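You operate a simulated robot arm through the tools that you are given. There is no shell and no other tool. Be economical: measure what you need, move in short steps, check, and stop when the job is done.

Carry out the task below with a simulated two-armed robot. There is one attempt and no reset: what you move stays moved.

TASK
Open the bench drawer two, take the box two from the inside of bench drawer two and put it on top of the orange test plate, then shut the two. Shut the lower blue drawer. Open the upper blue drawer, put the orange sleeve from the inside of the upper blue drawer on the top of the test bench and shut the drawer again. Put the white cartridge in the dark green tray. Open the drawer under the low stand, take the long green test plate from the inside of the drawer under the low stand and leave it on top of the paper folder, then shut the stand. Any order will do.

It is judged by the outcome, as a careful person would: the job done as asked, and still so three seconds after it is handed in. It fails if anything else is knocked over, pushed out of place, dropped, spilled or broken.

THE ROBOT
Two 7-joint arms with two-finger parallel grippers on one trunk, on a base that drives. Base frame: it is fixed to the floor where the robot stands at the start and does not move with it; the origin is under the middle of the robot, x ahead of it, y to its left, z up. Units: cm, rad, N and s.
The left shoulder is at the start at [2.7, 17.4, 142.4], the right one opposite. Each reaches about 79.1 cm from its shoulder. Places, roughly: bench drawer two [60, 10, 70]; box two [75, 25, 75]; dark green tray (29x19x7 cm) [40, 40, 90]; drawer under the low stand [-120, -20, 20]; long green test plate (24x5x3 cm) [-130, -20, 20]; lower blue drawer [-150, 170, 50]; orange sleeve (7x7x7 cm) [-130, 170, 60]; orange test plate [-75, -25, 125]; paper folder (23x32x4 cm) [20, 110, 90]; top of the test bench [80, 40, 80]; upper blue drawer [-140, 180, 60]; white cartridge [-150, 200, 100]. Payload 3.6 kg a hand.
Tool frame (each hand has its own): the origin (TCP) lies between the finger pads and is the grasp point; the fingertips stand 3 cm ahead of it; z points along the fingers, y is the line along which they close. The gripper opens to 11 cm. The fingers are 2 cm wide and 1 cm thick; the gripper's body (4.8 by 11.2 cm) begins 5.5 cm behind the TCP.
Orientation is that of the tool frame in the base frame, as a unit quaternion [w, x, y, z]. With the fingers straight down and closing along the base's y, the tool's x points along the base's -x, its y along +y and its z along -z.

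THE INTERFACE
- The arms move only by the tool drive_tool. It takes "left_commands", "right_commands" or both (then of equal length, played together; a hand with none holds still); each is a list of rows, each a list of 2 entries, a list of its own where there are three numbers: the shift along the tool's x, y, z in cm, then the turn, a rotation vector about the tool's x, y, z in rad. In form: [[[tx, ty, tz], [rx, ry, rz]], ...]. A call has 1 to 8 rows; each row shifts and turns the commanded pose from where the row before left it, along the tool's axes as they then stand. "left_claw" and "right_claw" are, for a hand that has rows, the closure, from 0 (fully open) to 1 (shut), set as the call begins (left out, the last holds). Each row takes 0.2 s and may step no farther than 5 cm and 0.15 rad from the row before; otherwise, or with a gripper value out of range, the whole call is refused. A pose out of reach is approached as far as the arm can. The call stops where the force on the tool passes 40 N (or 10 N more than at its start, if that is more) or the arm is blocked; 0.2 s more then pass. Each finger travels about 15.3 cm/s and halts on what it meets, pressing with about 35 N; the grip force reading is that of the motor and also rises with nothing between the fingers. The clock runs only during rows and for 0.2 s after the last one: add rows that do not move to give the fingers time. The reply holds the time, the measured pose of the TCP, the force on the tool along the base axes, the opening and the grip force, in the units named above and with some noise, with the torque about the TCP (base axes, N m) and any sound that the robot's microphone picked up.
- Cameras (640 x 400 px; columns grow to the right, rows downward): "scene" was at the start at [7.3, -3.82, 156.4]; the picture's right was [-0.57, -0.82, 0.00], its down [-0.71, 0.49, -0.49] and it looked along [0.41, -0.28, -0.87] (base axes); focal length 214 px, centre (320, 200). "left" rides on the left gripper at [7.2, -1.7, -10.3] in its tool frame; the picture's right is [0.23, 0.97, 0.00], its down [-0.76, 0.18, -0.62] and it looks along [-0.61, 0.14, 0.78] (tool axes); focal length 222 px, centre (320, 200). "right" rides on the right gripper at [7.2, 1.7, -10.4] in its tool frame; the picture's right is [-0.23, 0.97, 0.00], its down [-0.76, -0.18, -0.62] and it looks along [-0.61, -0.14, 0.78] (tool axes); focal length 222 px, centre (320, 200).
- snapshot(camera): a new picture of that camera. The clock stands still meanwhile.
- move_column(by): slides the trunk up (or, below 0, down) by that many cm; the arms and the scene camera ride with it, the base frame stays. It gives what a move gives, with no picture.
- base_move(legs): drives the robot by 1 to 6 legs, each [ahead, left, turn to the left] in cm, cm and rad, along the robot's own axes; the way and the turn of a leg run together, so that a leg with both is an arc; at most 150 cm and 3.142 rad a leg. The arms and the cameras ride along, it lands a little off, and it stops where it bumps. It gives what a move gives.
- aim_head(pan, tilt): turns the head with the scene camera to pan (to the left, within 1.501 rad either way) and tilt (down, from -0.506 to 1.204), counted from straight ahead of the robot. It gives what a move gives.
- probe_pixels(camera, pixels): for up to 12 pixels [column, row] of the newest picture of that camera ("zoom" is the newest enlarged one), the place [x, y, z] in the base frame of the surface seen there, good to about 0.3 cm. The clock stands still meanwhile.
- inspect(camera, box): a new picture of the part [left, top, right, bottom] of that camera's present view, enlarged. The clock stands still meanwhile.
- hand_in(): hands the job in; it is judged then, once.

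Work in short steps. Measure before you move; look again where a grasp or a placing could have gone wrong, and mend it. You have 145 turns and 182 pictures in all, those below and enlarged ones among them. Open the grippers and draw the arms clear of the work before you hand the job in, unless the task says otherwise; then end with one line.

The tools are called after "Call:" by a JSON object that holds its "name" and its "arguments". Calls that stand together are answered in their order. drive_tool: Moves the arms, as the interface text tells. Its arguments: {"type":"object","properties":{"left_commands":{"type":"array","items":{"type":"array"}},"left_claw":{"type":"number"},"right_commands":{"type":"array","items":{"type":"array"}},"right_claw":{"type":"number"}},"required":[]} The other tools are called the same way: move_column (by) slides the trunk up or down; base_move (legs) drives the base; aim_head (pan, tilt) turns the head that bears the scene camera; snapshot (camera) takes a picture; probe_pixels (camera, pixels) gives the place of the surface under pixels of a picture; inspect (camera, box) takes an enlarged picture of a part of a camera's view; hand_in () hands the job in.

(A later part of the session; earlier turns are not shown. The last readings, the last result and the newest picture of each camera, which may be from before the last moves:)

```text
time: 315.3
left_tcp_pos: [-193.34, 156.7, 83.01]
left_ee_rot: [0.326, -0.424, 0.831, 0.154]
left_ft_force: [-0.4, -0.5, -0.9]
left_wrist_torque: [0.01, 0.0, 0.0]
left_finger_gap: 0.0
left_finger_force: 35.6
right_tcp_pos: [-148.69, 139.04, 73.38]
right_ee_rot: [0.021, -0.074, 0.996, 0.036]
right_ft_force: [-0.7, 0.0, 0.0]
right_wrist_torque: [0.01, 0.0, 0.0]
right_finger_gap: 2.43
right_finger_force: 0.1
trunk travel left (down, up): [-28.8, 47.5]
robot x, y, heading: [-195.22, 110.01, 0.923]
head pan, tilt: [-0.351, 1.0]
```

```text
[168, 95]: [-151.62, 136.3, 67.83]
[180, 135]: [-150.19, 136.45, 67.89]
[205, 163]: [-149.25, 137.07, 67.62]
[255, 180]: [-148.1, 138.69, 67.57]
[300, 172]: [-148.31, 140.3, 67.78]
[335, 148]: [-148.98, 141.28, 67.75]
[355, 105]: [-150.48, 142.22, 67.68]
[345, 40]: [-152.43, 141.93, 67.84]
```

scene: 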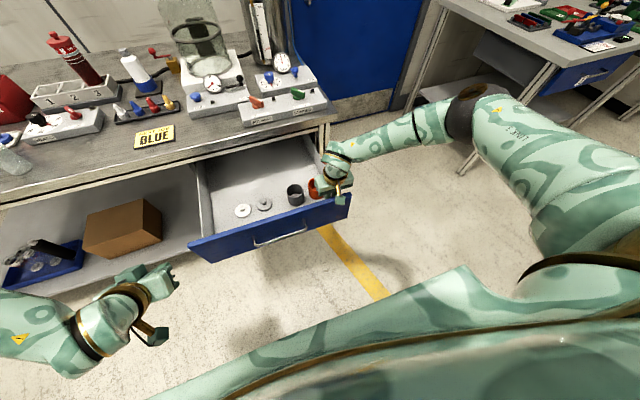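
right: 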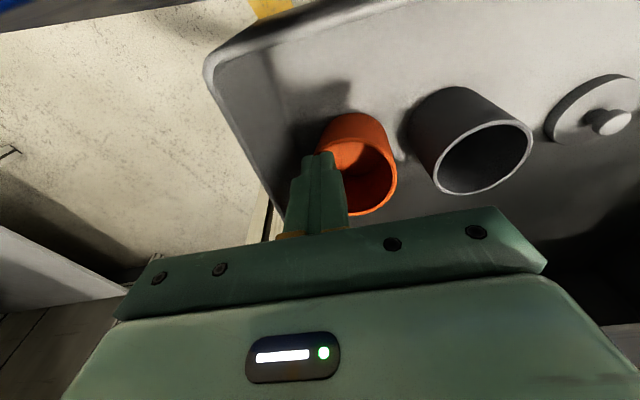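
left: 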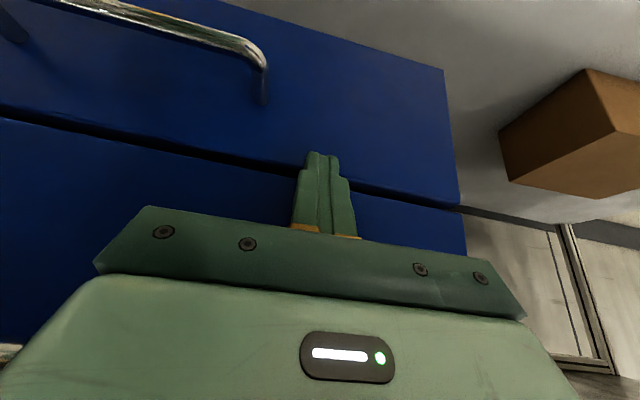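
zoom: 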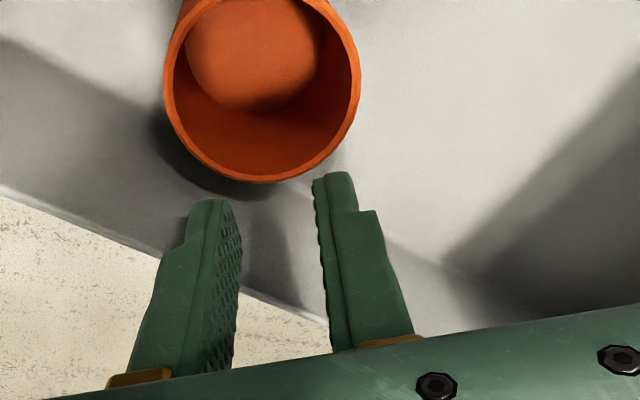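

Sleeve centre (-151.15,139.3), r 3. Move over its front-right wall and check before descending.

Call:
{"name": "drive_tool", "arguments": {"right_commands": [[[1.2, -1.15, 0], [0, 0, 0]], [[1.2, -1.2, 0.5], [0, 0, 0]]]}}

Call:
{"name": "inspect", "arguments": {"camera": "right", "box": [220, 70, 460, 250]}}

```text
time: 315.9
left_tcp_pos: [-193.44, 156.78, 82.87]
left_ee_rot: [0.325, -0.423, 0.832, 0.153]
left_ft_force: [-0.5, -0.4, -0.4]
left_wrist_torque: [0.06, 0.02, 0.03]
left_finger_gap: 0.0
left_finger_force: 34.8
right_tcp_pos: [-150.89, 136.32, 72.62]
right_ee_rot: [0.02, -0.074, 0.996, 0.036]
right_ft_force: [-0.6, 0.1, -0.2]
right_wrist_torque: [-0.02, 0.0, 0.02]
right_finger_gap: 2.42
right_finger_force: 0.0
trunk travel left (down, up): [-28.8, 47.5]
robot x, y, heading: [-195.1, 110.2, 0.927]
head pan, tilt: [-0.351, 1.0]
```

```text
2.22 times, centred on (340, 160) of right
```

zoom: 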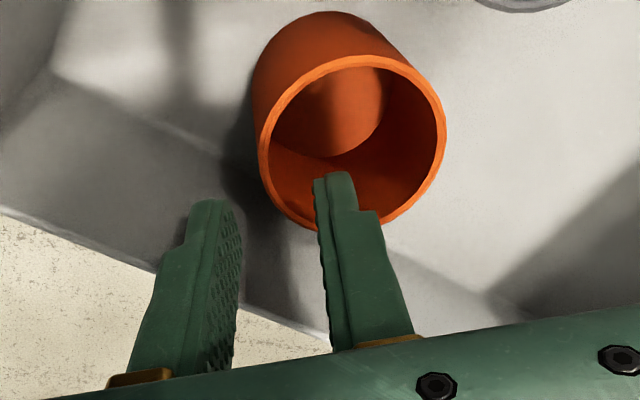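

Inner finger is inside the opening. Descend in two halves watching force.

Call:
{"name": "drive_tool", "arguments": {"right_commands": [[[0.3, -0.2, 2.6], [0, 0, 0]]]}}

Call:
{"name": "drive_tool", "arguments": {"right_commands": [[[0.2, -0.2, 3.4], [0, 0, 0]]]}}

Call:
{"name": "drive_tool", "arguments": {"right_commands": [[[0, 0, 0], [0, 0, 0]], [[0, 0, 0], [0, 0, 0]], [[0, 0, 0], [0, 0, 0]]], "right_claw": 1.0}}

```text
time: 316.3
left_tcp_pos: [-193.47, 156.85, 82.85]
left_ee_rot: [0.326, -0.424, 0.831, 0.153]
left_ft_force: [-0.4, 0.3, -0.2]
left_wrist_torque: [0.0, -0.02, 0.01]
left_finger_gap: 0.0
left_finger_force: 34.4
right_tcp_pos: [-150.95, 136.22, 70.11]
right_ee_rot: [0.021, -0.075, 0.996, 0.036]
right_ft_force: [-0.6, -0.3, -0.3]
right_wrist_torque: [0.01, 0.01, 0.0]
right_finger_gap: 2.43
right_finger_force: 0.1
trunk travel left (down, up): [-28.8, 47.5]
robot x, y, heading: [-195.24, 109.76, 0.931]
head pan, tilt: [-0.351, 1.0]
```

```text
time: 316.7
left_tcp_pos: [-193.52, 156.79, 82.89]
left_ee_rot: [0.327, -0.423, 0.831, 0.152]
left_ft_force: [-0.3, 0.3, 1.0]
left_wrist_torque: [0.01, 0.0, 0.0]
left_finger_gap: 0.02
left_finger_force: 34.9
right_tcp_pos: [-151.06, 136.38, 66.46]
right_ee_rot: [0.021, -0.075, 0.996, 0.036]
right_ft_force: [0.7, -0.7, 0.2]
right_wrist_torque: [-0.01, -0.02, -0.02]
right_finger_gap: 2.43
right_finger_force: 0.0
trunk travel left (down, up): [-28.8, 47.5]
robot x, y, heading: [-194.99, 109.59, 0.925]
head pan, tilt: [-0.351, 1.0]
```

```text
time: 317.5
left_tcp_pos: [-193.48, 156.73, 82.92]
left_ee_rot: [0.327, -0.423, 0.831, 0.153]
left_ft_force: [0.1, -0.4, -0.1]
left_wrist_torque: [0.02, -0.01, -0.06]
left_finger_gap: 0.01
left_finger_force: 35.0
right_tcp_pos: [-151.21, 136.28, 66.56]
right_ee_rot: [0.019, -0.074, 0.996, 0.037]
right_ft_force: [-0.4, 0.2, 0.0]
right_wrist_torque: [0.03, -0.01, 0.04]
right_finger_gap: 0.47
right_finger_force: 35.0
trunk travel left (down, up): [-28.8, 47.5]
robot x, y, heading: [-195.05, 109.93, 0.928]
head pan, tilt: [-0.351, 1.0]
```

The sleeve wall is gripped (gap 0.47). Lift it out and retract the hand.

Call:
{"name": "drive_tool", "arguments": {"right_commands": [[[0, 0, -3], [0, 0, 0]], [[0, 0, -4.7], [0, 0, 0]], [[0, 0, -4.7], [0, 0, 0]], [[0, 0, -4.7], [0, 0, 0]], [[0, 0, -4.7], [0, 0, 0]], [[0, 0, -4.7], [0, 0, 0]], [[0, 0, -4.7], [0, 0, 0]], [[0, 0, -4.7], [0, 0, 0]]]}}

Call:
{"name": "base_move", "arguments": {"legs": [[-14, 0, 0], [0, -14, 0]]}}

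Call:
{"name": "drive_tool", "arguments": {"right_commands": [[[2.6, -2.6, 0], [0, 0, 0]], [[2.6, -2.6, 0], [0, 0, 0]], [[2.6, -2.6, 0], [0, 0, 0]]]}}

Call:
{"name": "move_column", "arguments": {"by": -6}}

Call:
{"name": "aim_head", "arguments": {"pan": 0.1, "tilt": 0.8}}

Call:
{"name": "snapshot", "arguments": {"camera": "scene"}}

```text
time: 319.3
left_tcp_pos: [-193.5, 156.86, 82.89]
left_ee_rot: [0.327, -0.424, 0.831, 0.154]
left_ft_force: [0.3, -0.1, -0.1]
left_wrist_torque: [0.0, 0.04, 0.03]
left_finger_gap: 0.0
left_finger_force: 35.3
right_tcp_pos: [-152.27, 133.4, 102.47]
right_ee_rot: [0.02, -0.074, 0.996, 0.036]
right_ft_force: [0.5, 0.0, 0.5]
right_wrist_torque: [0.03, 0.0, -0.01]
right_finger_gap: 0.49
right_finger_force: 35.1
trunk travel left (down, up): [-28.8, 47.5]
robot x, y, heading: [-195.14, 110.08, 0.923]
head pan, tilt: [-0.351, 1.0]
```

```text
time: 321.5
left_tcp_pos: [-190.73, 137.32, 82.96]
left_ee_rot: [0.325, -0.424, 0.831, 0.154]
left_ft_force: [0.4, 0.3, -0.2]
left_wrist_torque: [-0.01, 0.03, 0.05]
left_finger_gap: 0.0
left_finger_force: 34.8
right_tcp_pos: [-149.41, 114.21, 102.24]
right_ee_rot: [0.019, -0.075, 0.996, 0.038]
right_ft_force: [0.8, -0.3, -1.0]
right_wrist_torque: [0.03, 0.0, 0.01]
right_finger_gap: 0.5
right_finger_force: 35.1
trunk travel left (down, up): [-28.8, 47.5]
robot x, y, heading: [-192.51, 90.36, 0.928]
head pan, tilt: [-0.351, 1.0]
```

```text
time: 322.3
left_tcp_pos: [-190.88, 137.31, 83.01]
left_ee_rot: [0.327, -0.424, 0.831, 0.154]
left_ft_force: [0.7, 0.4, 0.6]
left_wrist_torque: [-0.03, 0.0, -0.01]
left_finger_gap: 0.03
left_finger_force: 35.5
right_tcp_pos: [-156.14, 105.34, 101.63]
right_ee_rot: [0.02, -0.075, 0.996, 0.038]
right_ft_force: [-0.7, 0.3, -0.2]
right_wrist_torque: [-0.01, -0.03, -0.05]
right_finger_gap: 0.48
right_finger_force: 34.8
trunk travel left (down, up): [-28.8, 47.5]
robot x, y, heading: [-192.54, 90.69, 0.929]
head pan, tilt: [-0.351, 1.0]
```

```text
time: 323.3
left_tcp_pos: [-190.83, 137.29, 77.01]
left_ee_rot: [0.327, -0.423, 0.831, 0.153]
left_ft_force: [0.4, 0.1, 0.3]
left_wrist_torque: [-0.01, 0.0, -0.03]
left_finger_gap: 0.01
left_finger_force: 35.2
right_tcp_pos: [-155.58, 105.9, 94.48]
right_ee_rot: [0.007, -0.075, 0.997, 0.023]
right_ft_force: [-0.4, 0.0, -0.3]
right_wrist_torque: [-0.01, -0.02, 0.0]
right_finger_gap: 0.46
right_finger_force: 34.7
trunk travel left (down, up): [-22.8, 53.5]
robot x, y, heading: [-192.39, 90.53, 0.93]
head pan, tilt: [-0.351, 1.0]
```

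```text
time: 324.2
left_tcp_pos: [-190.82, 137.42, 76.88]
left_ee_rot: [0.326, -0.424, 0.831, 0.154]
left_ft_force: [0.4, -0.3, 0.3]
left_wrist_torque: [-0.01, 0.02, -0.02]
left_finger_gap: 0.0
left_finger_force: 35.4
right_tcp_pos: [-155.62, 106.02, 94.41]
right_ee_rot: [0.007, -0.075, 0.997, 0.022]
right_ft_force: [-0.2, 0.4, -1.3]
right_wrist_torque: [-0.01, -0.02, 0.03]
right_finger_gap: 0.5
right_finger_force: 35.3
trunk travel left (down, up): [-22.8, 53.5]
robot x, y, heading: [-192.94, 90.82, 0.927]
head pan, tilt: [0.099, 0.799]
```

```text
31 pictures are left
5 turns are left
```

scene: 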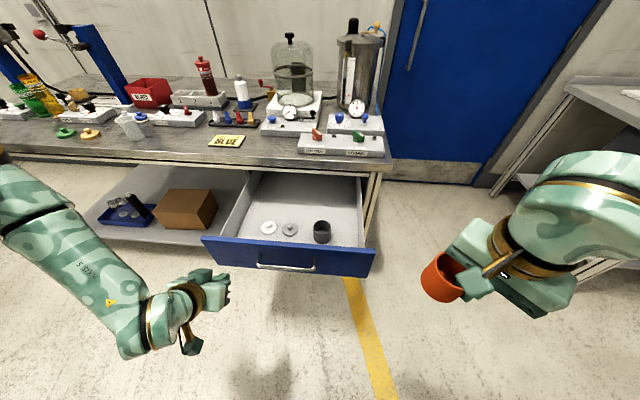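

Only five turns remain, so I batch. The bottle is at (241,93): probe it now; then push the upper drawer shut with the left hand, back off, and set the left arm up in front of the cartridge.

Call:
{"name": "probe_pixels", "arguments": {"camera": "scene", "pixels": [[241, 92], [239, 80], [242, 98], [236, 92], [246, 92], [243, 106], [239, 76], [220, 120], [290, 110]]}}

Call:
{"name": "move_column", "arguments": {"by": -2}}

Call:
{"name": "base_move", "arguments": {"legs": [[37, 0, 0]]}}

Call:
{"name": "base_move", "arguments": {"legs": [[9, 0, 0]]}}

Call:
{"name": "snapshot", "arguments": {"camera": "left"}}

Call:
{"name": "base_move", "arguments": {"legs": [[-20, 0, 0], [0, 19.5, 0]]}}

Call:
{"name": "move_column", "arguments": {"by": 15}}

Call:
{"name": "drive_tool", "arguments": {"left_commands": [[[-4.4, 0, 0.5], [0, 0, 0]], [[-4.4, 0, 0.5], [0, 0, 0]], [[-4.4, 0, 0.5], [0, 0, 0]], [[-4.4, 0, 0.5], [0, 0, 0]], [[-4.4, 0, 0.5], [0, 0, 0]], [[-4.4, 0, 0.5], [0, 0, 0]], [[-4.4, 0, 0.5], [0, 0, 0]], [[-4.4, 0, 0.5], [0, 0, 0]]], "left_claw": 0.15}}

Call:
{"name": "aim_head", "arguments": {"pan": 0.15, "tilt": 0.7}}

Call:
{"name": "snapshot", "arguments": {"camera": "scene"}}

Call:
{"name": "snapshot", "arguments": {"camera": "left"}}

```text
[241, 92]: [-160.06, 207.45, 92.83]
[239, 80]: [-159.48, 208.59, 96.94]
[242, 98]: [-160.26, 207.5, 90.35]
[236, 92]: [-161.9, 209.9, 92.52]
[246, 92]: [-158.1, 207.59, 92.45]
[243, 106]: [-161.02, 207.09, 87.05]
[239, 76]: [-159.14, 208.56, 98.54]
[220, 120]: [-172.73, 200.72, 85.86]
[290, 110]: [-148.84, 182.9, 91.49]
```

```text
time: 324.9
left_tcp_pos: [-190.84, 137.28, 74.92]
left_ee_rot: [0.327, -0.424, 0.83, 0.154]
left_ft_force: [0.7, -0.2, 0.3]
left_wrist_torque: [-0.01, -0.02, 0.0]
left_finger_gap: 0.01
left_finger_force: 34.8
right_tcp_pos: [-155.38, 106.31, 91.93]
right_ee_rot: [0.001, -0.075, 0.997, 0.014]
right_ft_force: [0.2, -0.9, -0.4]
right_wrist_torque: [0.03, -0.03, -0.02]
right_finger_gap: 0.48
right_finger_force: 35.3
trunk travel left (down, up): [-20.8, 55.5]
robot x, y, heading: [-192.11, 90.6, 0.929]
head pan, tilt: [0.099, 0.799]
```

```text
time: 327.3
left_tcp_pos: [-168.07, 167.63, 74.93]
left_ee_rot: [0.327, -0.423, 0.831, 0.153]
left_ft_force: [-0.1, -0.1, -0.1]
left_wrist_torque: [0.0, 0.0, 0.0]
left_finger_gap: 0.01
left_finger_force: 35.0
right_tcp_pos: [-132.68, 136.65, 91.82]
right_ee_rot: [0.0, -0.074, 0.997, 0.013]
right_ft_force: [1.0, 0.8, 0.5]
right_wrist_torque: [-0.01, 0.0, 0.01]
right_finger_gap: 0.49
right_finger_force: 34.8
trunk travel left (down, up): [-20.8, 55.5]
robot x, y, heading: [-170.03, 120.8, 0.927]
head pan, tilt: [0.099, 0.799]
```

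```text
time: 328.1
left_tcp_pos: [-167.06, 168.92, 74.68]
left_ee_rot: [0.313, -0.428, 0.835, 0.144]
left_ft_force: [-5.9, -12.3, 4.2]
left_wrist_torque: [0.84, -0.53, 0.0]
left_finger_gap: 0.0
left_finger_force: 35.2
right_tcp_pos: [-130.89, 138.86, 92.01]
right_ee_rot: [0.001, -0.077, 0.997, 0.015]
right_ft_force: [-0.6, -0.1, -0.5]
right_wrist_torque: [-0.01, -0.02, 0.0]
right_finger_gap: 0.5
right_finger_force: 35.5
trunk travel left (down, up): [-20.8, 55.5]
robot x, y, heading: [-168.18, 123.11, 0.933]
head pan, tilt: [0.099, 0.799]
stopped in leg 1: the force on the tool passed its limit at 134 N (the readings are from after the stop); the commanded pose is now the measured one
```

```text
30 pictures are left
```

left: 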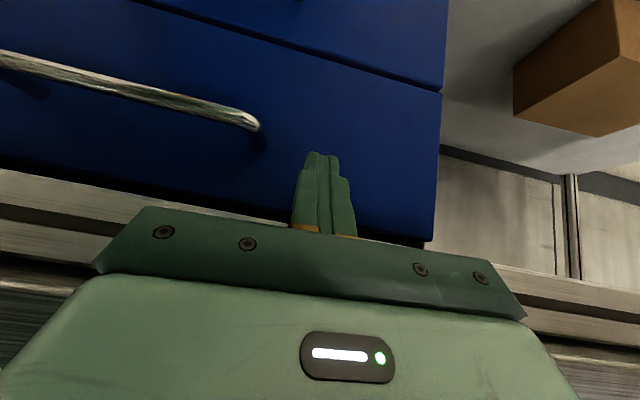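

```text
time: 330.9
left_tcp_pos: [-195.08, 164.61, 74.68]
left_ee_rot: [0.314, -0.43, 0.834, 0.145]
left_ft_force: [-0.5, -0.4, 0.4]
left_wrist_torque: [0.0, -0.02, -0.02]
left_finger_gap: 0.02
left_finger_force: 35.2
right_tcp_pos: [-158.79, 134.94, 92.07]
right_ee_rot: [0.0, -0.077, 0.997, 0.014]
right_ft_force: [-0.2, 0.9, -0.4]
right_wrist_torque: [0.0, 0.02, 0.01]
right_finger_gap: 0.49
right_finger_force: 34.8
trunk travel left (down, up): [-20.8, 55.5]
robot x, y, heading: [-195.89, 118.51, 0.941]
head pan, tilt: [0.099, 0.799]
```

```text
time: 332.7
left_tcp_pos: [-195.16, 164.55, 91.46]
left_ee_rot: [0.336, -0.426, 0.826, 0.155]
left_ft_force: [-1.6, 0.4, -0.1]
left_wrist_torque: [0.01, 0.02, -0.01]
left_finger_gap: 0.0
left_finger_force: 35.2
right_tcp_pos: [-158.75, 134.82, 106.89]
right_ee_rot: [-0.001, -0.078, 0.997, 0.014]
right_ft_force: [0.1, -0.1, -1.1]
right_wrist_torque: [-0.02, 0.01, 0.0]
right_finger_gap: 0.47
right_finger_force: 35.3
trunk travel left (down, up): [-35.8, 40.5]
robot x, y, heading: [-195.95, 118.54, 0.932]
head pan, tilt: [0.099, 0.799]
```

```text
time: 334.5
left_tcp_pos: [-179.23, 187.91, 112.6]
left_ee_rot: [0.337, -0.426, 0.826, 0.154]
left_ft_force: [0.3, 0.0, 0.1]
left_wrist_torque: [-0.01, 0.0, 0.02]
left_finger_gap: 9.37
left_finger_force: 0.0
right_tcp_pos: [-158.63, 134.76, 106.92]
right_ee_rot: [0.001, -0.078, 0.997, 0.014]
right_ft_force: [-0.9, 0.0, -0.4]
right_wrist_torque: [-0.03, -0.01, 0.01]
right_finger_gap: 0.49
right_finger_force: 35.2
trunk travel left (down, up): [-35.8, 40.5]
robot x, y, heading: [-196.13, 118.92, 0.935]
head pan, tilt: [0.099, 0.799]
```

```text
time: 335.1
left_tcp_pos: [-179.2, 187.82, 112.69]
left_ee_rot: [0.336, -0.425, 0.826, 0.155]
left_ft_force: [-0.6, 0.2, -0.3]
left_wrist_torque: [0.01, 0.01, -0.02]
left_finger_gap: 9.37
left_finger_force: 0.0
right_tcp_pos: [-158.82, 134.84, 106.92]
right_ee_rot: [0.001, -0.077, 0.997, 0.014]
right_ft_force: [-0.4, 0.4, -0.5]
right_wrist_torque: [0.02, 0.03, 0.01]
right_finger_gap: 0.48
right_finger_force: 34.7
trunk travel left (down, up): [-35.8, 40.5]
robot x, y, heading: [-196.28, 118.74, 0.937]
head pan, tilt: [0.15, 0.7]
```

```text
29 pictures are left
```

scene: 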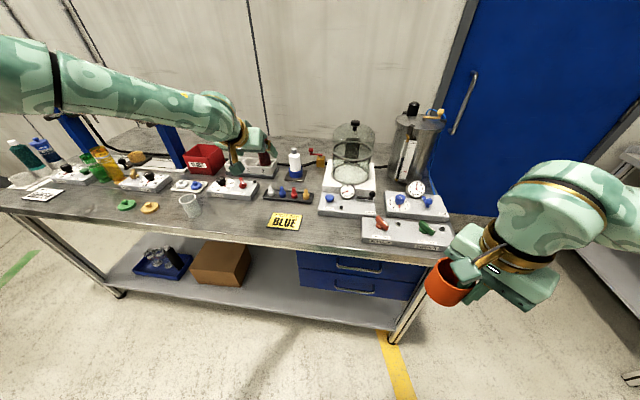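

```text
28 pictures are left
4 turns are left
```

left: 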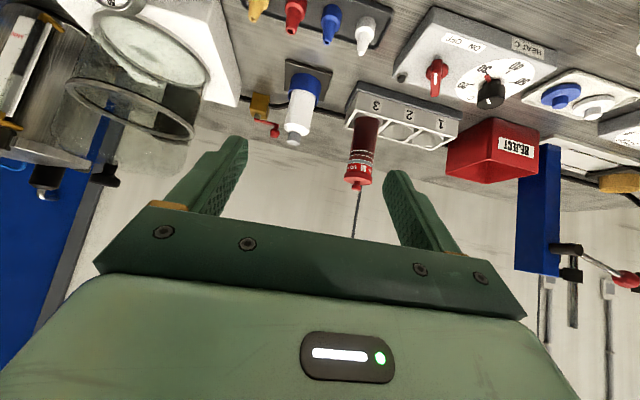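

Both blue drawers are shut. Bottle axis ≈ (-159.6,209.4). I now drive in, extend and descend, grip it, lift it out of its ring, back off, tuck the left arm and drive toward the main bench's left end.

Call:
{"name": "base_move", "arguments": {"legs": [[22, -3.4, 0]]}}

Call:
{"name": "drive_tool", "arguments": {"left_commands": [[[-2.14, 0, 2.03], [0, 0, 0]], [[-2.14, 0, 2.03], [0, 0, 0]], [[2.95, 0, 3.11], [0, 0, 0]], [[2.95, 0, 3.11], [0, 0, 0]], [[2.95, 0, 3.11], [0, 0, 0]], [[2.95, 0, 3.11], [0, 0, 0]]]}}

Call:
{"name": "snapshot", "arguments": {"camera": "left"}}

Call:
{"name": "drive_tool", "arguments": {"left_commands": [[[0, 0, 0], [0, 0, 0]], [[0, 0, 0], [0, 0, 0]], [[0, 0, 0], [0, 0, 0]], [[0, 0, 0], [0, 0, 0]]], "left_claw": 0.9}}

Call:
{"name": "move_column", "arguments": {"by": 15}}

Call:
{"name": "snapshot", "arguments": {"camera": "left"}}

Call:
{"name": "base_move", "arguments": {"legs": [[-45, 0, 0]]}}

Call:
{"name": "drive_tool", "arguments": {"left_commands": [[[3.1, -0.5, -2.9], [0, 0, 0]], [[3.1, -0.5, -2.9], [0, 0, 0]], [[3.1, -0.5, -2.9], [0, 0, 0]], [[3.1, -0.5, -2.9], [0, 0, 0]], [[3.1, -0.5, -2.9], [0, 0, 0]], [[3.1, -0.5, -2.9], [0, 0, 0]], [[3.1, -0.5, -2.9], [0, 0, 0]], [[3.1, -0.5, -2.9], [0, 0, 0]]]}}

Call:
{"name": "base_move", "arguments": {"legs": [[0, 0, -0.937], [99, -6, 0]]}}

Call:
{"name": "aim_head", "arguments": {"pan": 0.0, "tilt": 0.7}}

Call:
{"name": "snapshot", "arguments": {"camera": "scene"}}

Call:
{"name": "snapshot", "arguments": {"camera": "left"}}

Call:
{"name": "snapshot", "arguments": {"camera": "right"}}

```text
time: 336.9
left_tcp_pos: [-163.1, 203.73, 112.68]
left_ee_rot: [0.335, -0.425, 0.826, 0.154]
left_ft_force: [0.0, 0.3, 0.0]
left_wrist_torque: [0.01, 0.01, 0.02]
left_finger_gap: 9.39
left_finger_force: 0.1
right_tcp_pos: [-142.92, 150.45, 106.9]
right_ee_rot: [0.0, -0.079, 0.997, 0.014]
right_ft_force: [0.4, 1.4, -0.3]
right_wrist_torque: [-0.06, 0.01, 0.06]
right_finger_gap: 0.49
right_finger_force: 34.9
trunk travel left (down, up): [-35.8, 40.5]
robot x, y, heading: [-180.35, 134.21, 0.931]
head pan, tilt: [0.15, 0.7]
```

```text
time: 338.2
left_tcp_pos: [-164.79, 205.39, 99.11]
left_ee_rot: [0.336, -0.425, 0.826, 0.155]
left_ft_force: [0.2, -0.2, 0.4]
left_wrist_torque: [0.01, 0.02, 0.02]
left_finger_gap: 9.35
left_finger_force: 0.2
left hand out of reach, approached as far as the arm can: row 3, 4, 5, 6
right_tcp_pos: [-143.02, 150.43, 107.08]
right_ee_rot: [0.0, -0.078, 0.997, 0.014]
right_ft_force: [-0.5, 0.3, 0.4]
right_wrist_torque: [0.02, -0.03, 0.04]
right_finger_gap: 0.48
right_finger_force: 35.1
trunk travel left (down, up): [-35.8, 40.5]
robot x, y, heading: [-180.27, 134.42, 0.933]
head pan, tilt: [0.15, 0.7]
```

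```text
27 pictures are left
```

left: 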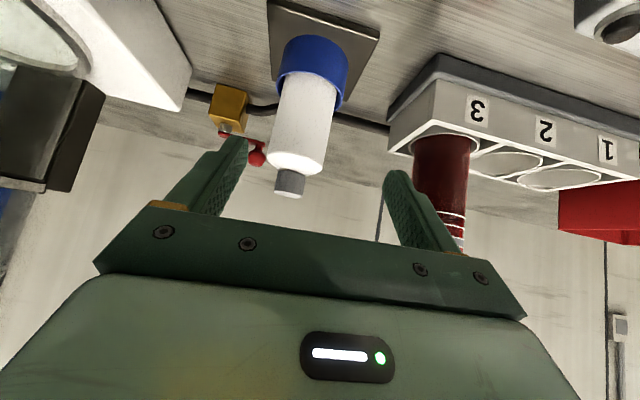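

```text
time: 339.2
left_tcp_pos: [-164.92, 205.43, 99.18]
left_ee_rot: [0.337, -0.425, 0.826, 0.155]
left_ft_force: [0.0, 0.0, -0.5]
left_wrist_torque: [0.01, -0.01, 0.02]
left_finger_gap: 1.11
left_finger_force: 0.1
right_tcp_pos: [-142.99, 150.48, 106.92]
right_ee_rot: [0.001, -0.078, 0.997, 0.014]
right_ft_force: [-0.4, -0.4, 0.4]
right_wrist_torque: [-0.01, 0.01, 0.0]
right_finger_gap: 0.49
right_finger_force: 35.0
trunk travel left (down, up): [-35.8, 40.5]
robot x, y, heading: [-179.85, 134.72, 0.935]
head pan, tilt: [0.15, 0.7]
```

```text
time: 341.0
left_tcp_pos: [-165.3, 204.32, 118.79]
left_ee_rot: [0.367, -0.418, 0.814, 0.169]
left_ft_force: [-0.4, -0.6, 0.0]
left_wrist_torque: [0.01, 0.0, 0.02]
left_finger_gap: 1.11
left_finger_force: 0.0
right_tcp_pos: [-142.78, 150.49, 121.93]
right_ee_rot: [-0.001, -0.077, 0.997, 0.013]
right_ft_force: [-0.5, 0.5, -0.7]
right_wrist_torque: [0.0, -0.02, 0.02]
right_finger_gap: 0.49
right_finger_force: 34.9
trunk travel left (down, up): [-50.8, 25.5]
robot x, y, heading: [-180.02, 134.08, 0.938]
head pan, tilt: [0.15, 0.7]
```

```text
26 pictures are left
```

left: 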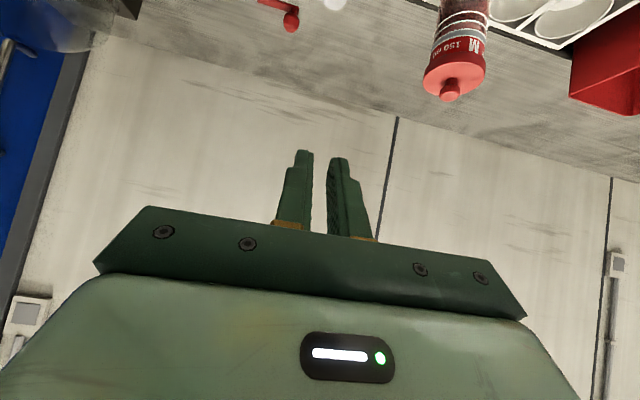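

```text
time: 343.8
left_tcp_pos: [-192.41, 167.37, 118.78]
left_ee_rot: [0.368, -0.416, 0.814, 0.169]
left_ft_force: [0.1, 0.2, -0.9]
left_wrist_torque: [-0.02, -0.02, 0.02]
left_finger_gap: 1.09
left_finger_force: 0.1
right_tcp_pos: [-170.33, 113.55, 122.0]
right_ee_rot: [0.001, -0.075, 0.997, 0.014]
right_ft_force: [-0.4, -0.6, -0.1]
right_wrist_torque: [0.0, 0.0, -0.04]
right_finger_gap: 0.47
right_finger_force: 34.7
trunk travel left (down, up): [-50.8, 25.5]
robot x, y, heading: [-206.9, 97.48, 0.928]
head pan, tilt: [0.15, 0.7]
```

```text
time: 345.6
left_tcp_pos: [-206.23, 142.47, 112.59]
left_ee_rot: [0.368, -0.415, 0.815, 0.168]
left_ft_force: [-0.5, -0.8, 1.0]
left_wrist_torque: [-0.01, 0.01, 0.02]
left_finger_gap: 1.11
left_finger_force: 0.1
left hand out of reach, approached as far as the arm can: row 7, 8
right_tcp_pos: [-170.01, 113.57, 121.79]
right_ee_rot: [0.0, -0.075, 0.997, 0.014]
right_ft_force: [0.1, 0.0, 0.3]
right_wrist_torque: [0.02, 0.08, -0.03]
right_finger_gap: 0.49
right_finger_force: 35.0
trunk travel left (down, up): [-50.8, 25.5]
robot x, y, heading: [-207.68, 97.77, 0.927]
head pan, tilt: [0.15, 0.7]
```

```text
time: 353.1
left_tcp_pos: [-71.77, 116.9, 112.51]
left_ee_rot: [0.404, -0.003, 0.915, -0.016]
left_ft_force: [0.9, -0.5, -0.3]
left_wrist_torque: [0.0, 0.01, 0.02]
left_finger_gap: 1.11
left_finger_force: 0.1
right_tcp_pos: [-73.92, 70.64, 121.98]
right_ee_rot: [0.007, 0.383, 0.924, 0.012]
right_ft_force: [0.4, -0.8, 0.0]
right_wrist_torque: [-0.04, 0.0, -0.01]
right_finger_gap: 0.46
right_finger_force: 34.8
trunk travel left (down, up): [-50.8, 25.5]
robot x, y, heading: [-108.74, 91.07, -0.011]
head pan, tilt: [0.15, 0.7]
```

```text
time: 353.8
left_tcp_pos: [-71.86, 116.92, 112.48]
left_ee_rot: [0.404, -0.003, 0.915, -0.015]
left_ft_force: [0.0, -0.3, 0.9]
left_wrist_torque: [-0.05, 0.02, 0.04]
left_finger_gap: 1.09
left_finger_force: 0.2
right_tcp_pos: [-73.98, 70.6, 121.97]
right_ee_rot: [0.007, 0.384, 0.923, 0.012]
right_ft_force: [0.7, -0.2, -0.6]
right_wrist_torque: [-0.03, 0.03, 0.0]
right_finger_gap: 0.48
right_finger_force: 35.0
trunk travel left (down, up): [-50.8, 25.5]
robot x, y, heading: [-109.0, 90.9, -0.011]
head pan, tilt: [0.0, 0.7]
```

```text
25 pictures are left
```

scene: 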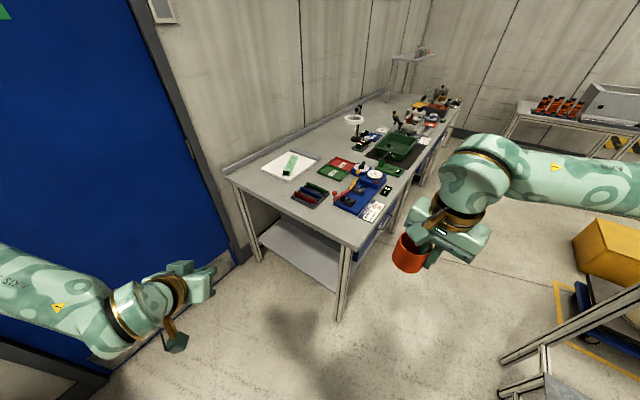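

```text
24 pictures are left
```

left: 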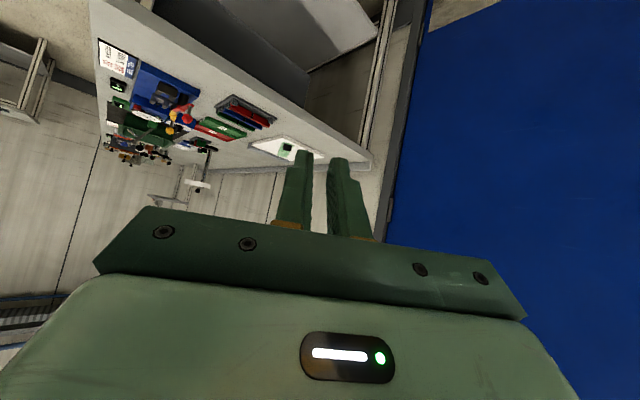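

```text
23 pictures are left
3 turns are left
```

right: 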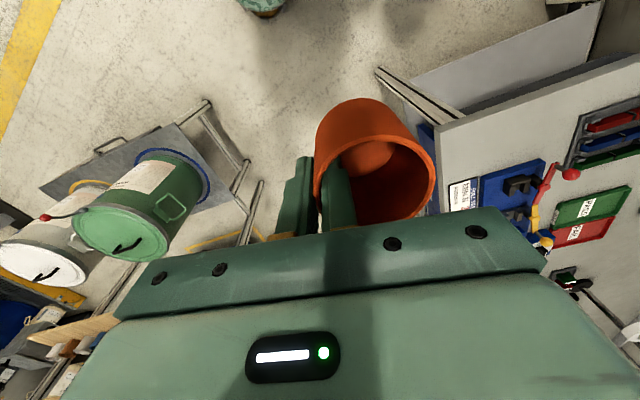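

The bottle was out of the left arm's reach; nothing was disturbed. In this turn I put the sleeve on the free left end of the test bench, then return to the blue bench and pre-pose the right arm for the cartridge.

Call:
{"name": "drive_tool", "arguments": {"left_commands": [[[0, -4, 0], [0, 0, 0]], [[0, -3, 0], [0, 0, 0]]]}}

Call:
{"name": "base_move", "arguments": {"legs": [[55, 27.6, 0]]}}

Call:
{"name": "drive_tool", "arguments": {"right_commands": [[[0.37, 4.38, 0], [0, 0, 0]], [[0.37, 4.38, 0], [0, 0, 0]], [[0.37, 4.38, 0], [0, 0, 0]], [[0.37, 4.38, 0], [0, 0, 0]], [[0.37, 4.38, 0], [0, 0, 0]], [[0.37, 4.38, 0], [0, 0, 0]]]}}

Call:
{"name": "drive_tool", "arguments": {"right_commands": [[[0, 0, 4.5], [0, 0, 0]], [[0, 0, 4.5], [0, 0, 0]], [[0, 0, 4.5], [0, 0, 0]], [[0, 0, 4.5], [0, 0, 0]], [[0, 0, 4.5], [0, 0, 0]], [[0, 0, 4.5], [0, 0, 0]]]}}

Call:
{"name": "drive_tool", "arguments": {"right_commands": [[[0, 0, 1], [0, 0, 0]], [[0, 0, 1], [0, 0, 0]], [[0, 0, 0.8], [0, 0, 0]], [[0, 0, 0.6], [0, 0, 0]], [[0, 0, 0.6], [0, 0, 0]], [[0, 0, 0.6], [0, 0, 0]], [[0, 0, 0.6], [0, 0, 0]], [[0, 0, 0.6], [0, 0, 0]]]}}

Call:
{"name": "drive_tool", "arguments": {"right_commands": [[[0, 0, -0.1], [0, 0, 0]], [[0, 0, 0], [0, 0, 0]], [[0, 0, 0], [0, 0, 0]], [[0, 0, -2], [0, 0, 0]], [[0, 0, -4], [0, 0, 0]], [[0, 0, -4.5], [0, 0, 0]], [[0, 0, -4.5], [0, 0, 0]], [[0, 0, -4.5], [0, 0, 0]]], "right_claw": 0.8}}

Call:
{"name": "snapshot", "arguments": {"camera": "scene"}}

Call:
{"name": "drive_tool", "arguments": {"right_commands": [[[-0.37, -4.2, -2.2], [0, 0, 0]], [[-0.37, -4.2, -2.2], [0, 0, 0]], [[-0.37, -4.2, -2.2], [0, 0, 0]], [[-0.37, -4.2, -2.2], [0, 0, 0]], [[-0.37, -4.2, -2.2], [0, 0, 0]], [[-0.37, -4.2, -2.2], [0, 0, 0]]]}}

Call:
{"name": "base_move", "arguments": {"legs": [[-55, -27.6, 0], [-99, 6, 0], [0, 0, 0.937], [0, 39, 0]]}}

Call:
{"name": "drive_tool", "arguments": {"right_commands": [[[0, 0, 0], [0, 0, -0.131]], [[0, 0, 0], [0, 0, -0.131]], [[0, 0, 0], [0, 0, -0.131]], [[0, 0, 0], [0, 0, -0.131]], [[0, 0, 0], [0, 0, -0.131]], [[0, 0, 0], [0, 0, -0.131]]], "left_commands": [[[-2.2, 0, -3.8], [0, 0, 0]], [[-2.2, 0, -3.8], [0, 0, 0]], [[-2.2, 0, -3.8], [0, 0, 0]], [[-2.2, 0, -3.8], [0, 0, 0]], [[-2.2, 0, -3.8], [0, 0, 0]], [[-2.2, 0, -3.8], [0, 0, 0]]], "right_claw": 0.15}}

Call:
{"name": "drive_tool", "arguments": {"right_commands": [[[-1.5, 1, 0.5], [0, -0.15, 0]], [[-1.5, 1, 0.5], [0, -0.15, 0]], [[-1.5, 1, 0.5], [0, -0.15, 0]], [[-1.5, 1, 0.5], [0, -0.15, 0]], [[-3.7, 1.3, 1.86], [0, 0, 0]], [[-3.7, 1.3, 1.86], [0, 0, 0]], [[-3.7, 1.3, 1.86], [0, 0, 0]], [[-3.7, 1.3, 1.86], [0, 0, 0]]]}}

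Call:
{"name": "drive_tool", "arguments": {"right_commands": [[[-3.7, 0.7, 1.86], [0, 0, 0]], [[-3.7, 0.5, 1.86], [0, 0, 0]], [[-3.7, 0, 1.86], [0, 0, 0]]]}}

Call:
{"name": "move_column", "arguments": {"by": -13}}

Call:
{"name": "aim_head", "arguments": {"pan": -0.1, "tilt": 0.7}}

Call:
{"name": "snapshot", "arguments": {"camera": "scene"}}

Call:
{"name": "snapshot", "arguments": {"camera": "right"}}

```text
time: 354.4
left_tcp_pos: [-71.42, 110.94, 113.82]
left_ee_rot: [0.404, -0.003, 0.915, -0.016]
left_ft_force: [-1.4, -0.2, -0.7]
left_wrist_torque: [0.0, 0.0, -0.01]
left_finger_gap: 1.11
left_finger_force: 0.1
left hand out of reach, approached as far as the arm can: row 2
right_tcp_pos: [-73.99, 70.67, 121.91]
right_ee_rot: [0.007, 0.383, 0.924, 0.012]
right_ft_force: [-0.7, 0.3, -1.5]
right_wrist_torque: [-0.02, -0.03, 0.01]
right_finger_gap: 0.47
right_finger_force: 34.6
trunk travel left (down, up): [-50.8, 25.5]
robot x, y, heading: [-108.74, 91.17, -0.01]
head pan, tilt: [0.0, 0.7]
```

```text
time: 357.9
left_tcp_pos: [-15.37, 139.11, 113.84]
left_ee_rot: [0.404, -0.01, 0.915, -0.013]
left_ft_force: [-0.1, 0.0, 0.0]
left_wrist_torque: [0.0, 0.02, 0.02]
left_finger_gap: 1.1
left_finger_force: 0.1
right_tcp_pos: [-17.32, 98.74, 121.91]
right_ee_rot: [0.007, 0.376, 0.926, 0.012]
right_ft_force: [0.7, 0.6, -0.1]
right_wrist_torque: [0.0, -0.01, 0.02]
right_finger_gap: 0.46
right_finger_force: 35.0
trunk travel left (down, up): [-50.8, 25.5]
robot x, y, heading: [-52.42, 118.73, 0.006]
head pan, tilt: [0.0, 0.7]
```

```text
time: 359.3
left_tcp_pos: [-15.12, 139.32, 113.91]
left_ee_rot: [0.404, -0.01, 0.915, -0.014]
left_ft_force: [0.2, -0.5, 0.3]
left_wrist_torque: [0.01, 0.01, 0.0]
left_finger_gap: 1.12
left_finger_force: 0.0
right_tcp_pos: [-0.27, 119.32, 122.59]
right_ee_rot: [0.006, 0.376, 0.927, 0.012]
right_ft_force: [-0.5, 0.6, 0.1]
right_wrist_torque: [-0.02, 0.02, 0.03]
right_finger_gap: 0.46
right_finger_force: 35.0
trunk travel left (down, up): [-50.8, 25.5]
robot x, y, heading: [-52.45, 118.96, 0.001]
head pan, tilt: [0.0, 0.7]
```

```text
time: 360.7
left_tcp_pos: [-15.54, 139.25, 113.88]
left_ee_rot: [0.404, -0.01, 0.915, -0.013]
left_ft_force: [-0.1, 0.4, 0.0]
left_wrist_torque: [-0.02, -0.01, 0.0]
left_finger_gap: 1.11
left_finger_force: 0.0
right_tcp_pos: [-0.16, 119.68, 95.54]
right_ee_rot: [0.007, 0.377, 0.926, 0.012]
right_ft_force: [-1.4, -0.2, 0.3]
right_wrist_torque: [0.0, 0.02, 0.03]
right_finger_gap: 0.43
right_finger_force: 34.9
trunk travel left (down, up): [-50.8, 25.5]
robot x, y, heading: [-52.51, 118.89, 0.007]
head pan, tilt: [0.0, 0.7]
```

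```text
time: 362.5
left_tcp_pos: [-15.3, 139.06, 113.71]
left_ee_rot: [0.404, -0.009, 0.915, -0.014]
left_ft_force: [-0.3, -0.2, -0.8]
left_wrist_torque: [0.01, -0.06, 0.01]
left_finger_gap: 1.08
left_finger_force: 0.1
right_tcp_pos: [-1.93, 119.32, 91.97]
right_ee_rot: [0.007, 0.376, 0.926, 0.012]
right_ft_force: [-0.4, -1.0, -0.3]
right_wrist_torque: [-0.02, 0.0, -0.01]
right_finger_gap: 0.42
right_finger_force: 34.9
right hand out of reach, approached as far as the arm can: row 2, 4, 5, 6, 8
trunk travel left (down, up): [-50.8, 25.5]
robot x, y, heading: [-52.32, 118.83, 0.005]
head pan, tilt: [0.0, 0.7]
```

```text
time: 364.3
left_tcp_pos: [-15.4, 139.36, 113.81]
left_ee_rot: [0.404, -0.011, 0.915, -0.013]
left_ft_force: [0.5, 0.4, -0.4]
left_wrist_torque: [0.03, -0.04, -0.01]
left_finger_gap: 1.06
left_finger_force: 0.1
right_tcp_pos: [-2.56, 118.97, 111.64]
right_ee_rot: [0.006, 0.377, 0.926, 0.012]
right_ft_force: [-0.8, 0.5, -0.1]
right_wrist_torque: [0.02, -0.04, -0.01]
right_finger_gap: 2.2
right_finger_force: 0.0
trunk travel left (down, up): [-50.8, 25.5]
robot x, y, heading: [-52.69, 118.64, 0.007]
head pan, tilt: [0.0, 0.7]
```

```text
22 pictures are left
```

scene: 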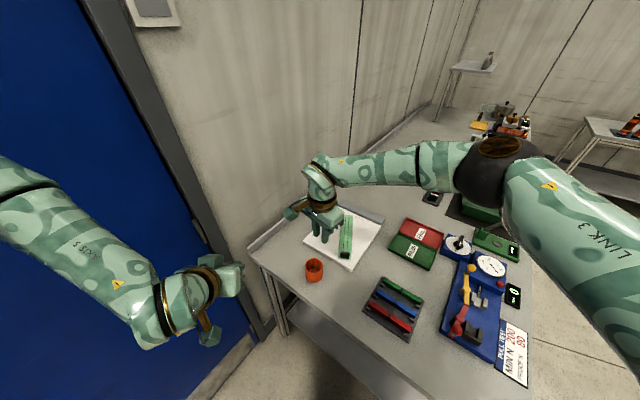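

```text
time: 365.7
left_tcp_pos: [-15.39, 139.01, 113.93]
left_ee_rot: [0.404, -0.01, 0.915, -0.012]
left_ft_force: [0.2, -0.5, 1.0]
left_wrist_torque: [0.04, 0.01, 0.02]
left_finger_gap: 1.12
left_finger_force: 0.1
right_tcp_pos: [-18.84, 98.84, 124.43]
right_ee_rot: [0.007, 0.376, 0.926, 0.013]
right_ft_force: [-0.9, -0.7, -0.7]
right_wrist_torque: [0.02, -0.05, 0.04]
right_finger_gap: 2.2
right_finger_force: 0.0
trunk travel left (down, up): [-50.8, 25.5]
robot x, y, heading: [-52.38, 118.84, 0.006]
head pan, tilt: [0.0, 0.7]
```

```text
time: 378.4
left_tcp_pos: [-231.97, 162.01, 113.83]
left_ee_rot: [0.367, -0.414, 0.816, 0.168]
left_ft_force: [-0.2, 0.4, 0.3]
left_wrist_torque: [-0.01, 0.01, 0.03]
left_finger_gap: 1.11
left_finger_force: 0.2
right_tcp_pos: [-202.13, 135.13, 124.23]
right_ee_rot: [0.001, -0.073, 0.997, 0.014]
right_ft_force: [0.2, -0.2, 0.2]
right_wrist_torque: [-0.02, -0.02, 0.01]
right_finger_gap: 2.18
right_finger_force: 0.0
trunk travel left (down, up): [-50.8, 25.5]
robot x, y, heading: [-238.29, 119.9, 0.922]
head pan, tilt: [0.0, 0.7]
```

```text
time: 379.8
left_tcp_pos: [-230.44, 162.36, 137.14]
left_ee_rot: [0.369, -0.413, 0.816, 0.167]
left_ft_force: [0.2, -1.1, -0.5]
left_wrist_torque: [-0.02, 0.02, -0.03]
left_finger_gap: 1.13
left_finger_force: 0.1
left hand out of reach, approached as far as the arm can: row 1, 2, 3, 4, 5
right_tcp_pos: [-202.21, 134.72, 124.3]
right_ee_rot: [0.007, -0.449, 0.893, 0.013]
right_ft_force: [0.3, -0.9, 0.3]
right_wrist_torque: [0.02, 0.0, 0.01]
right_finger_gap: 9.33
right_finger_force: 0.1
trunk travel left (down, up): [-50.8, 25.5]
robot x, y, heading: [-238.37, 119.78, 0.922]
head pan, tilt: [0.0, 0.7]
```

```text
time: 381.6
left_tcp_pos: [-230.49, 162.74, 136.85]
left_ee_rot: [0.367, -0.414, 0.816, 0.166]
left_ft_force: [-0.6, -0.5, -0.6]
left_wrist_torque: [0.0, -0.01, -0.04]
left_finger_gap: 1.14
left_finger_force: 0.1
right_tcp_pos: [-196.07, 158.66, 126.46]
right_ee_rot: [0.269, -0.425, 0.852, 0.145]
right_ft_force: [-1.4, 0.0, -0.6]
right_wrist_torque: [0.02, 0.0, 0.02]
right_finger_gap: 9.39
right_finger_force: 0.0
trunk travel left (down, up): [-50.8, 25.5]
robot x, y, heading: [-238.47, 120.44, 0.922]
head pan, tilt: [0.0, 0.7]
```

```text
time: 382.4
left_tcp_pos: [-230.4, 162.69, 136.89]
left_ee_rot: [0.368, -0.414, 0.816, 0.167]
left_ft_force: [0.2, 0.1, 0.0]
left_wrist_torque: [0.01, 0.03, -0.03]
left_finger_gap: 1.07
left_finger_force: 0.1
right_tcp_pos: [-189.52, 169.55, 128.48]
right_ee_rot: [0.27, -0.426, 0.851, 0.145]
right_ft_force: [-0.2, 1.2, -0.1]
right_wrist_torque: [0.0, 0.03, 0.01]
right_finger_gap: 9.38
right_finger_force: 0.1
trunk travel left (down, up): [-50.8, 25.5]
robot x, y, heading: [-238.5, 120.0, 0.923]
head pan, tilt: [0.0, 0.7]
```

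```text
time: 383.9
left_tcp_pos: [-229.45, 163.83, 122.55]
left_ee_rot: [0.348, -0.419, 0.824, 0.158]
left_ft_force: [-0.3, 0.5, -0.3]
left_wrist_torque: [0.01, 0.02, 0.01]
left_finger_gap: 1.12
left_finger_force: 0.2
right_tcp_pos: [-189.79, 169.26, 115.54]
right_ee_rot: [0.27, -0.425, 0.852, 0.144]
right_ft_force: [0.1, -0.1, -0.1]
right_wrist_torque: [-0.01, 0.01, -0.01]
right_finger_gap: 9.35
right_finger_force: 0.1
trunk travel left (down, up): [-37.8, 38.5]
robot x, y, heading: [-238.66, 120.12, 0.926]
head pan, tilt: [0.0, 0.7]
```

```text
time: 384.6
left_tcp_pos: [-229.39, 163.93, 122.47]
left_ee_rot: [0.349, -0.417, 0.824, 0.157]
left_ft_force: [-0.7, -0.2, -0.4]
left_wrist_torque: [-0.02, 0.0, 0.06]
left_finger_gap: 1.1
left_finger_force: 0.0
right_tcp_pos: [-189.75, 169.2, 115.42]
right_ee_rot: [0.269, -0.425, 0.852, 0.144]
right_ft_force: [0.2, 0.8, 0.4]
right_wrist_torque: [0.03, -0.01, 0.05]
right_finger_gap: 9.35
right_finger_force: 0.0
trunk travel left (down, up): [-37.8, 38.5]
robot x, y, heading: [-238.26, 120.79, 0.926]
head pan, tilt: [-0.099, 0.7]
```

```text
21 pictures are left
```

scene: 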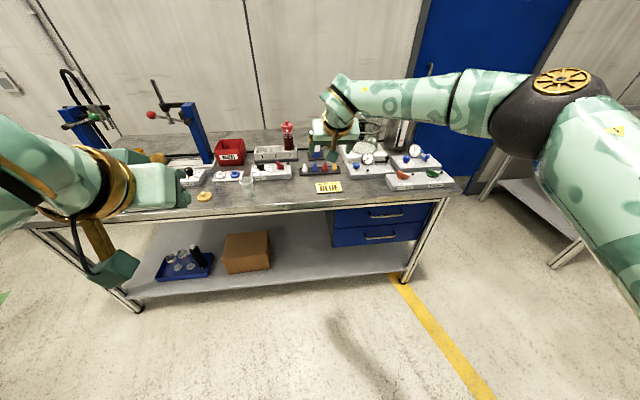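

```text
20 pictures are left
2 turns are left
```

right: 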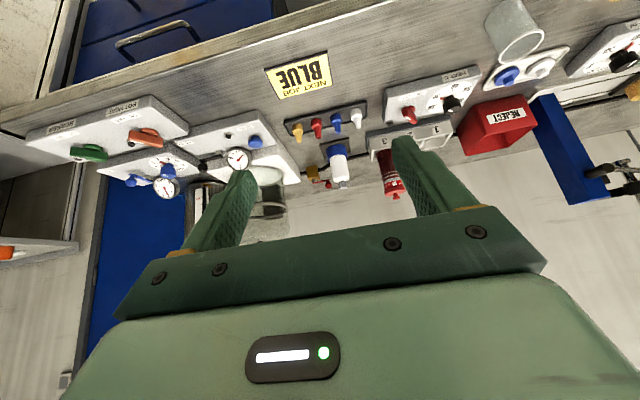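

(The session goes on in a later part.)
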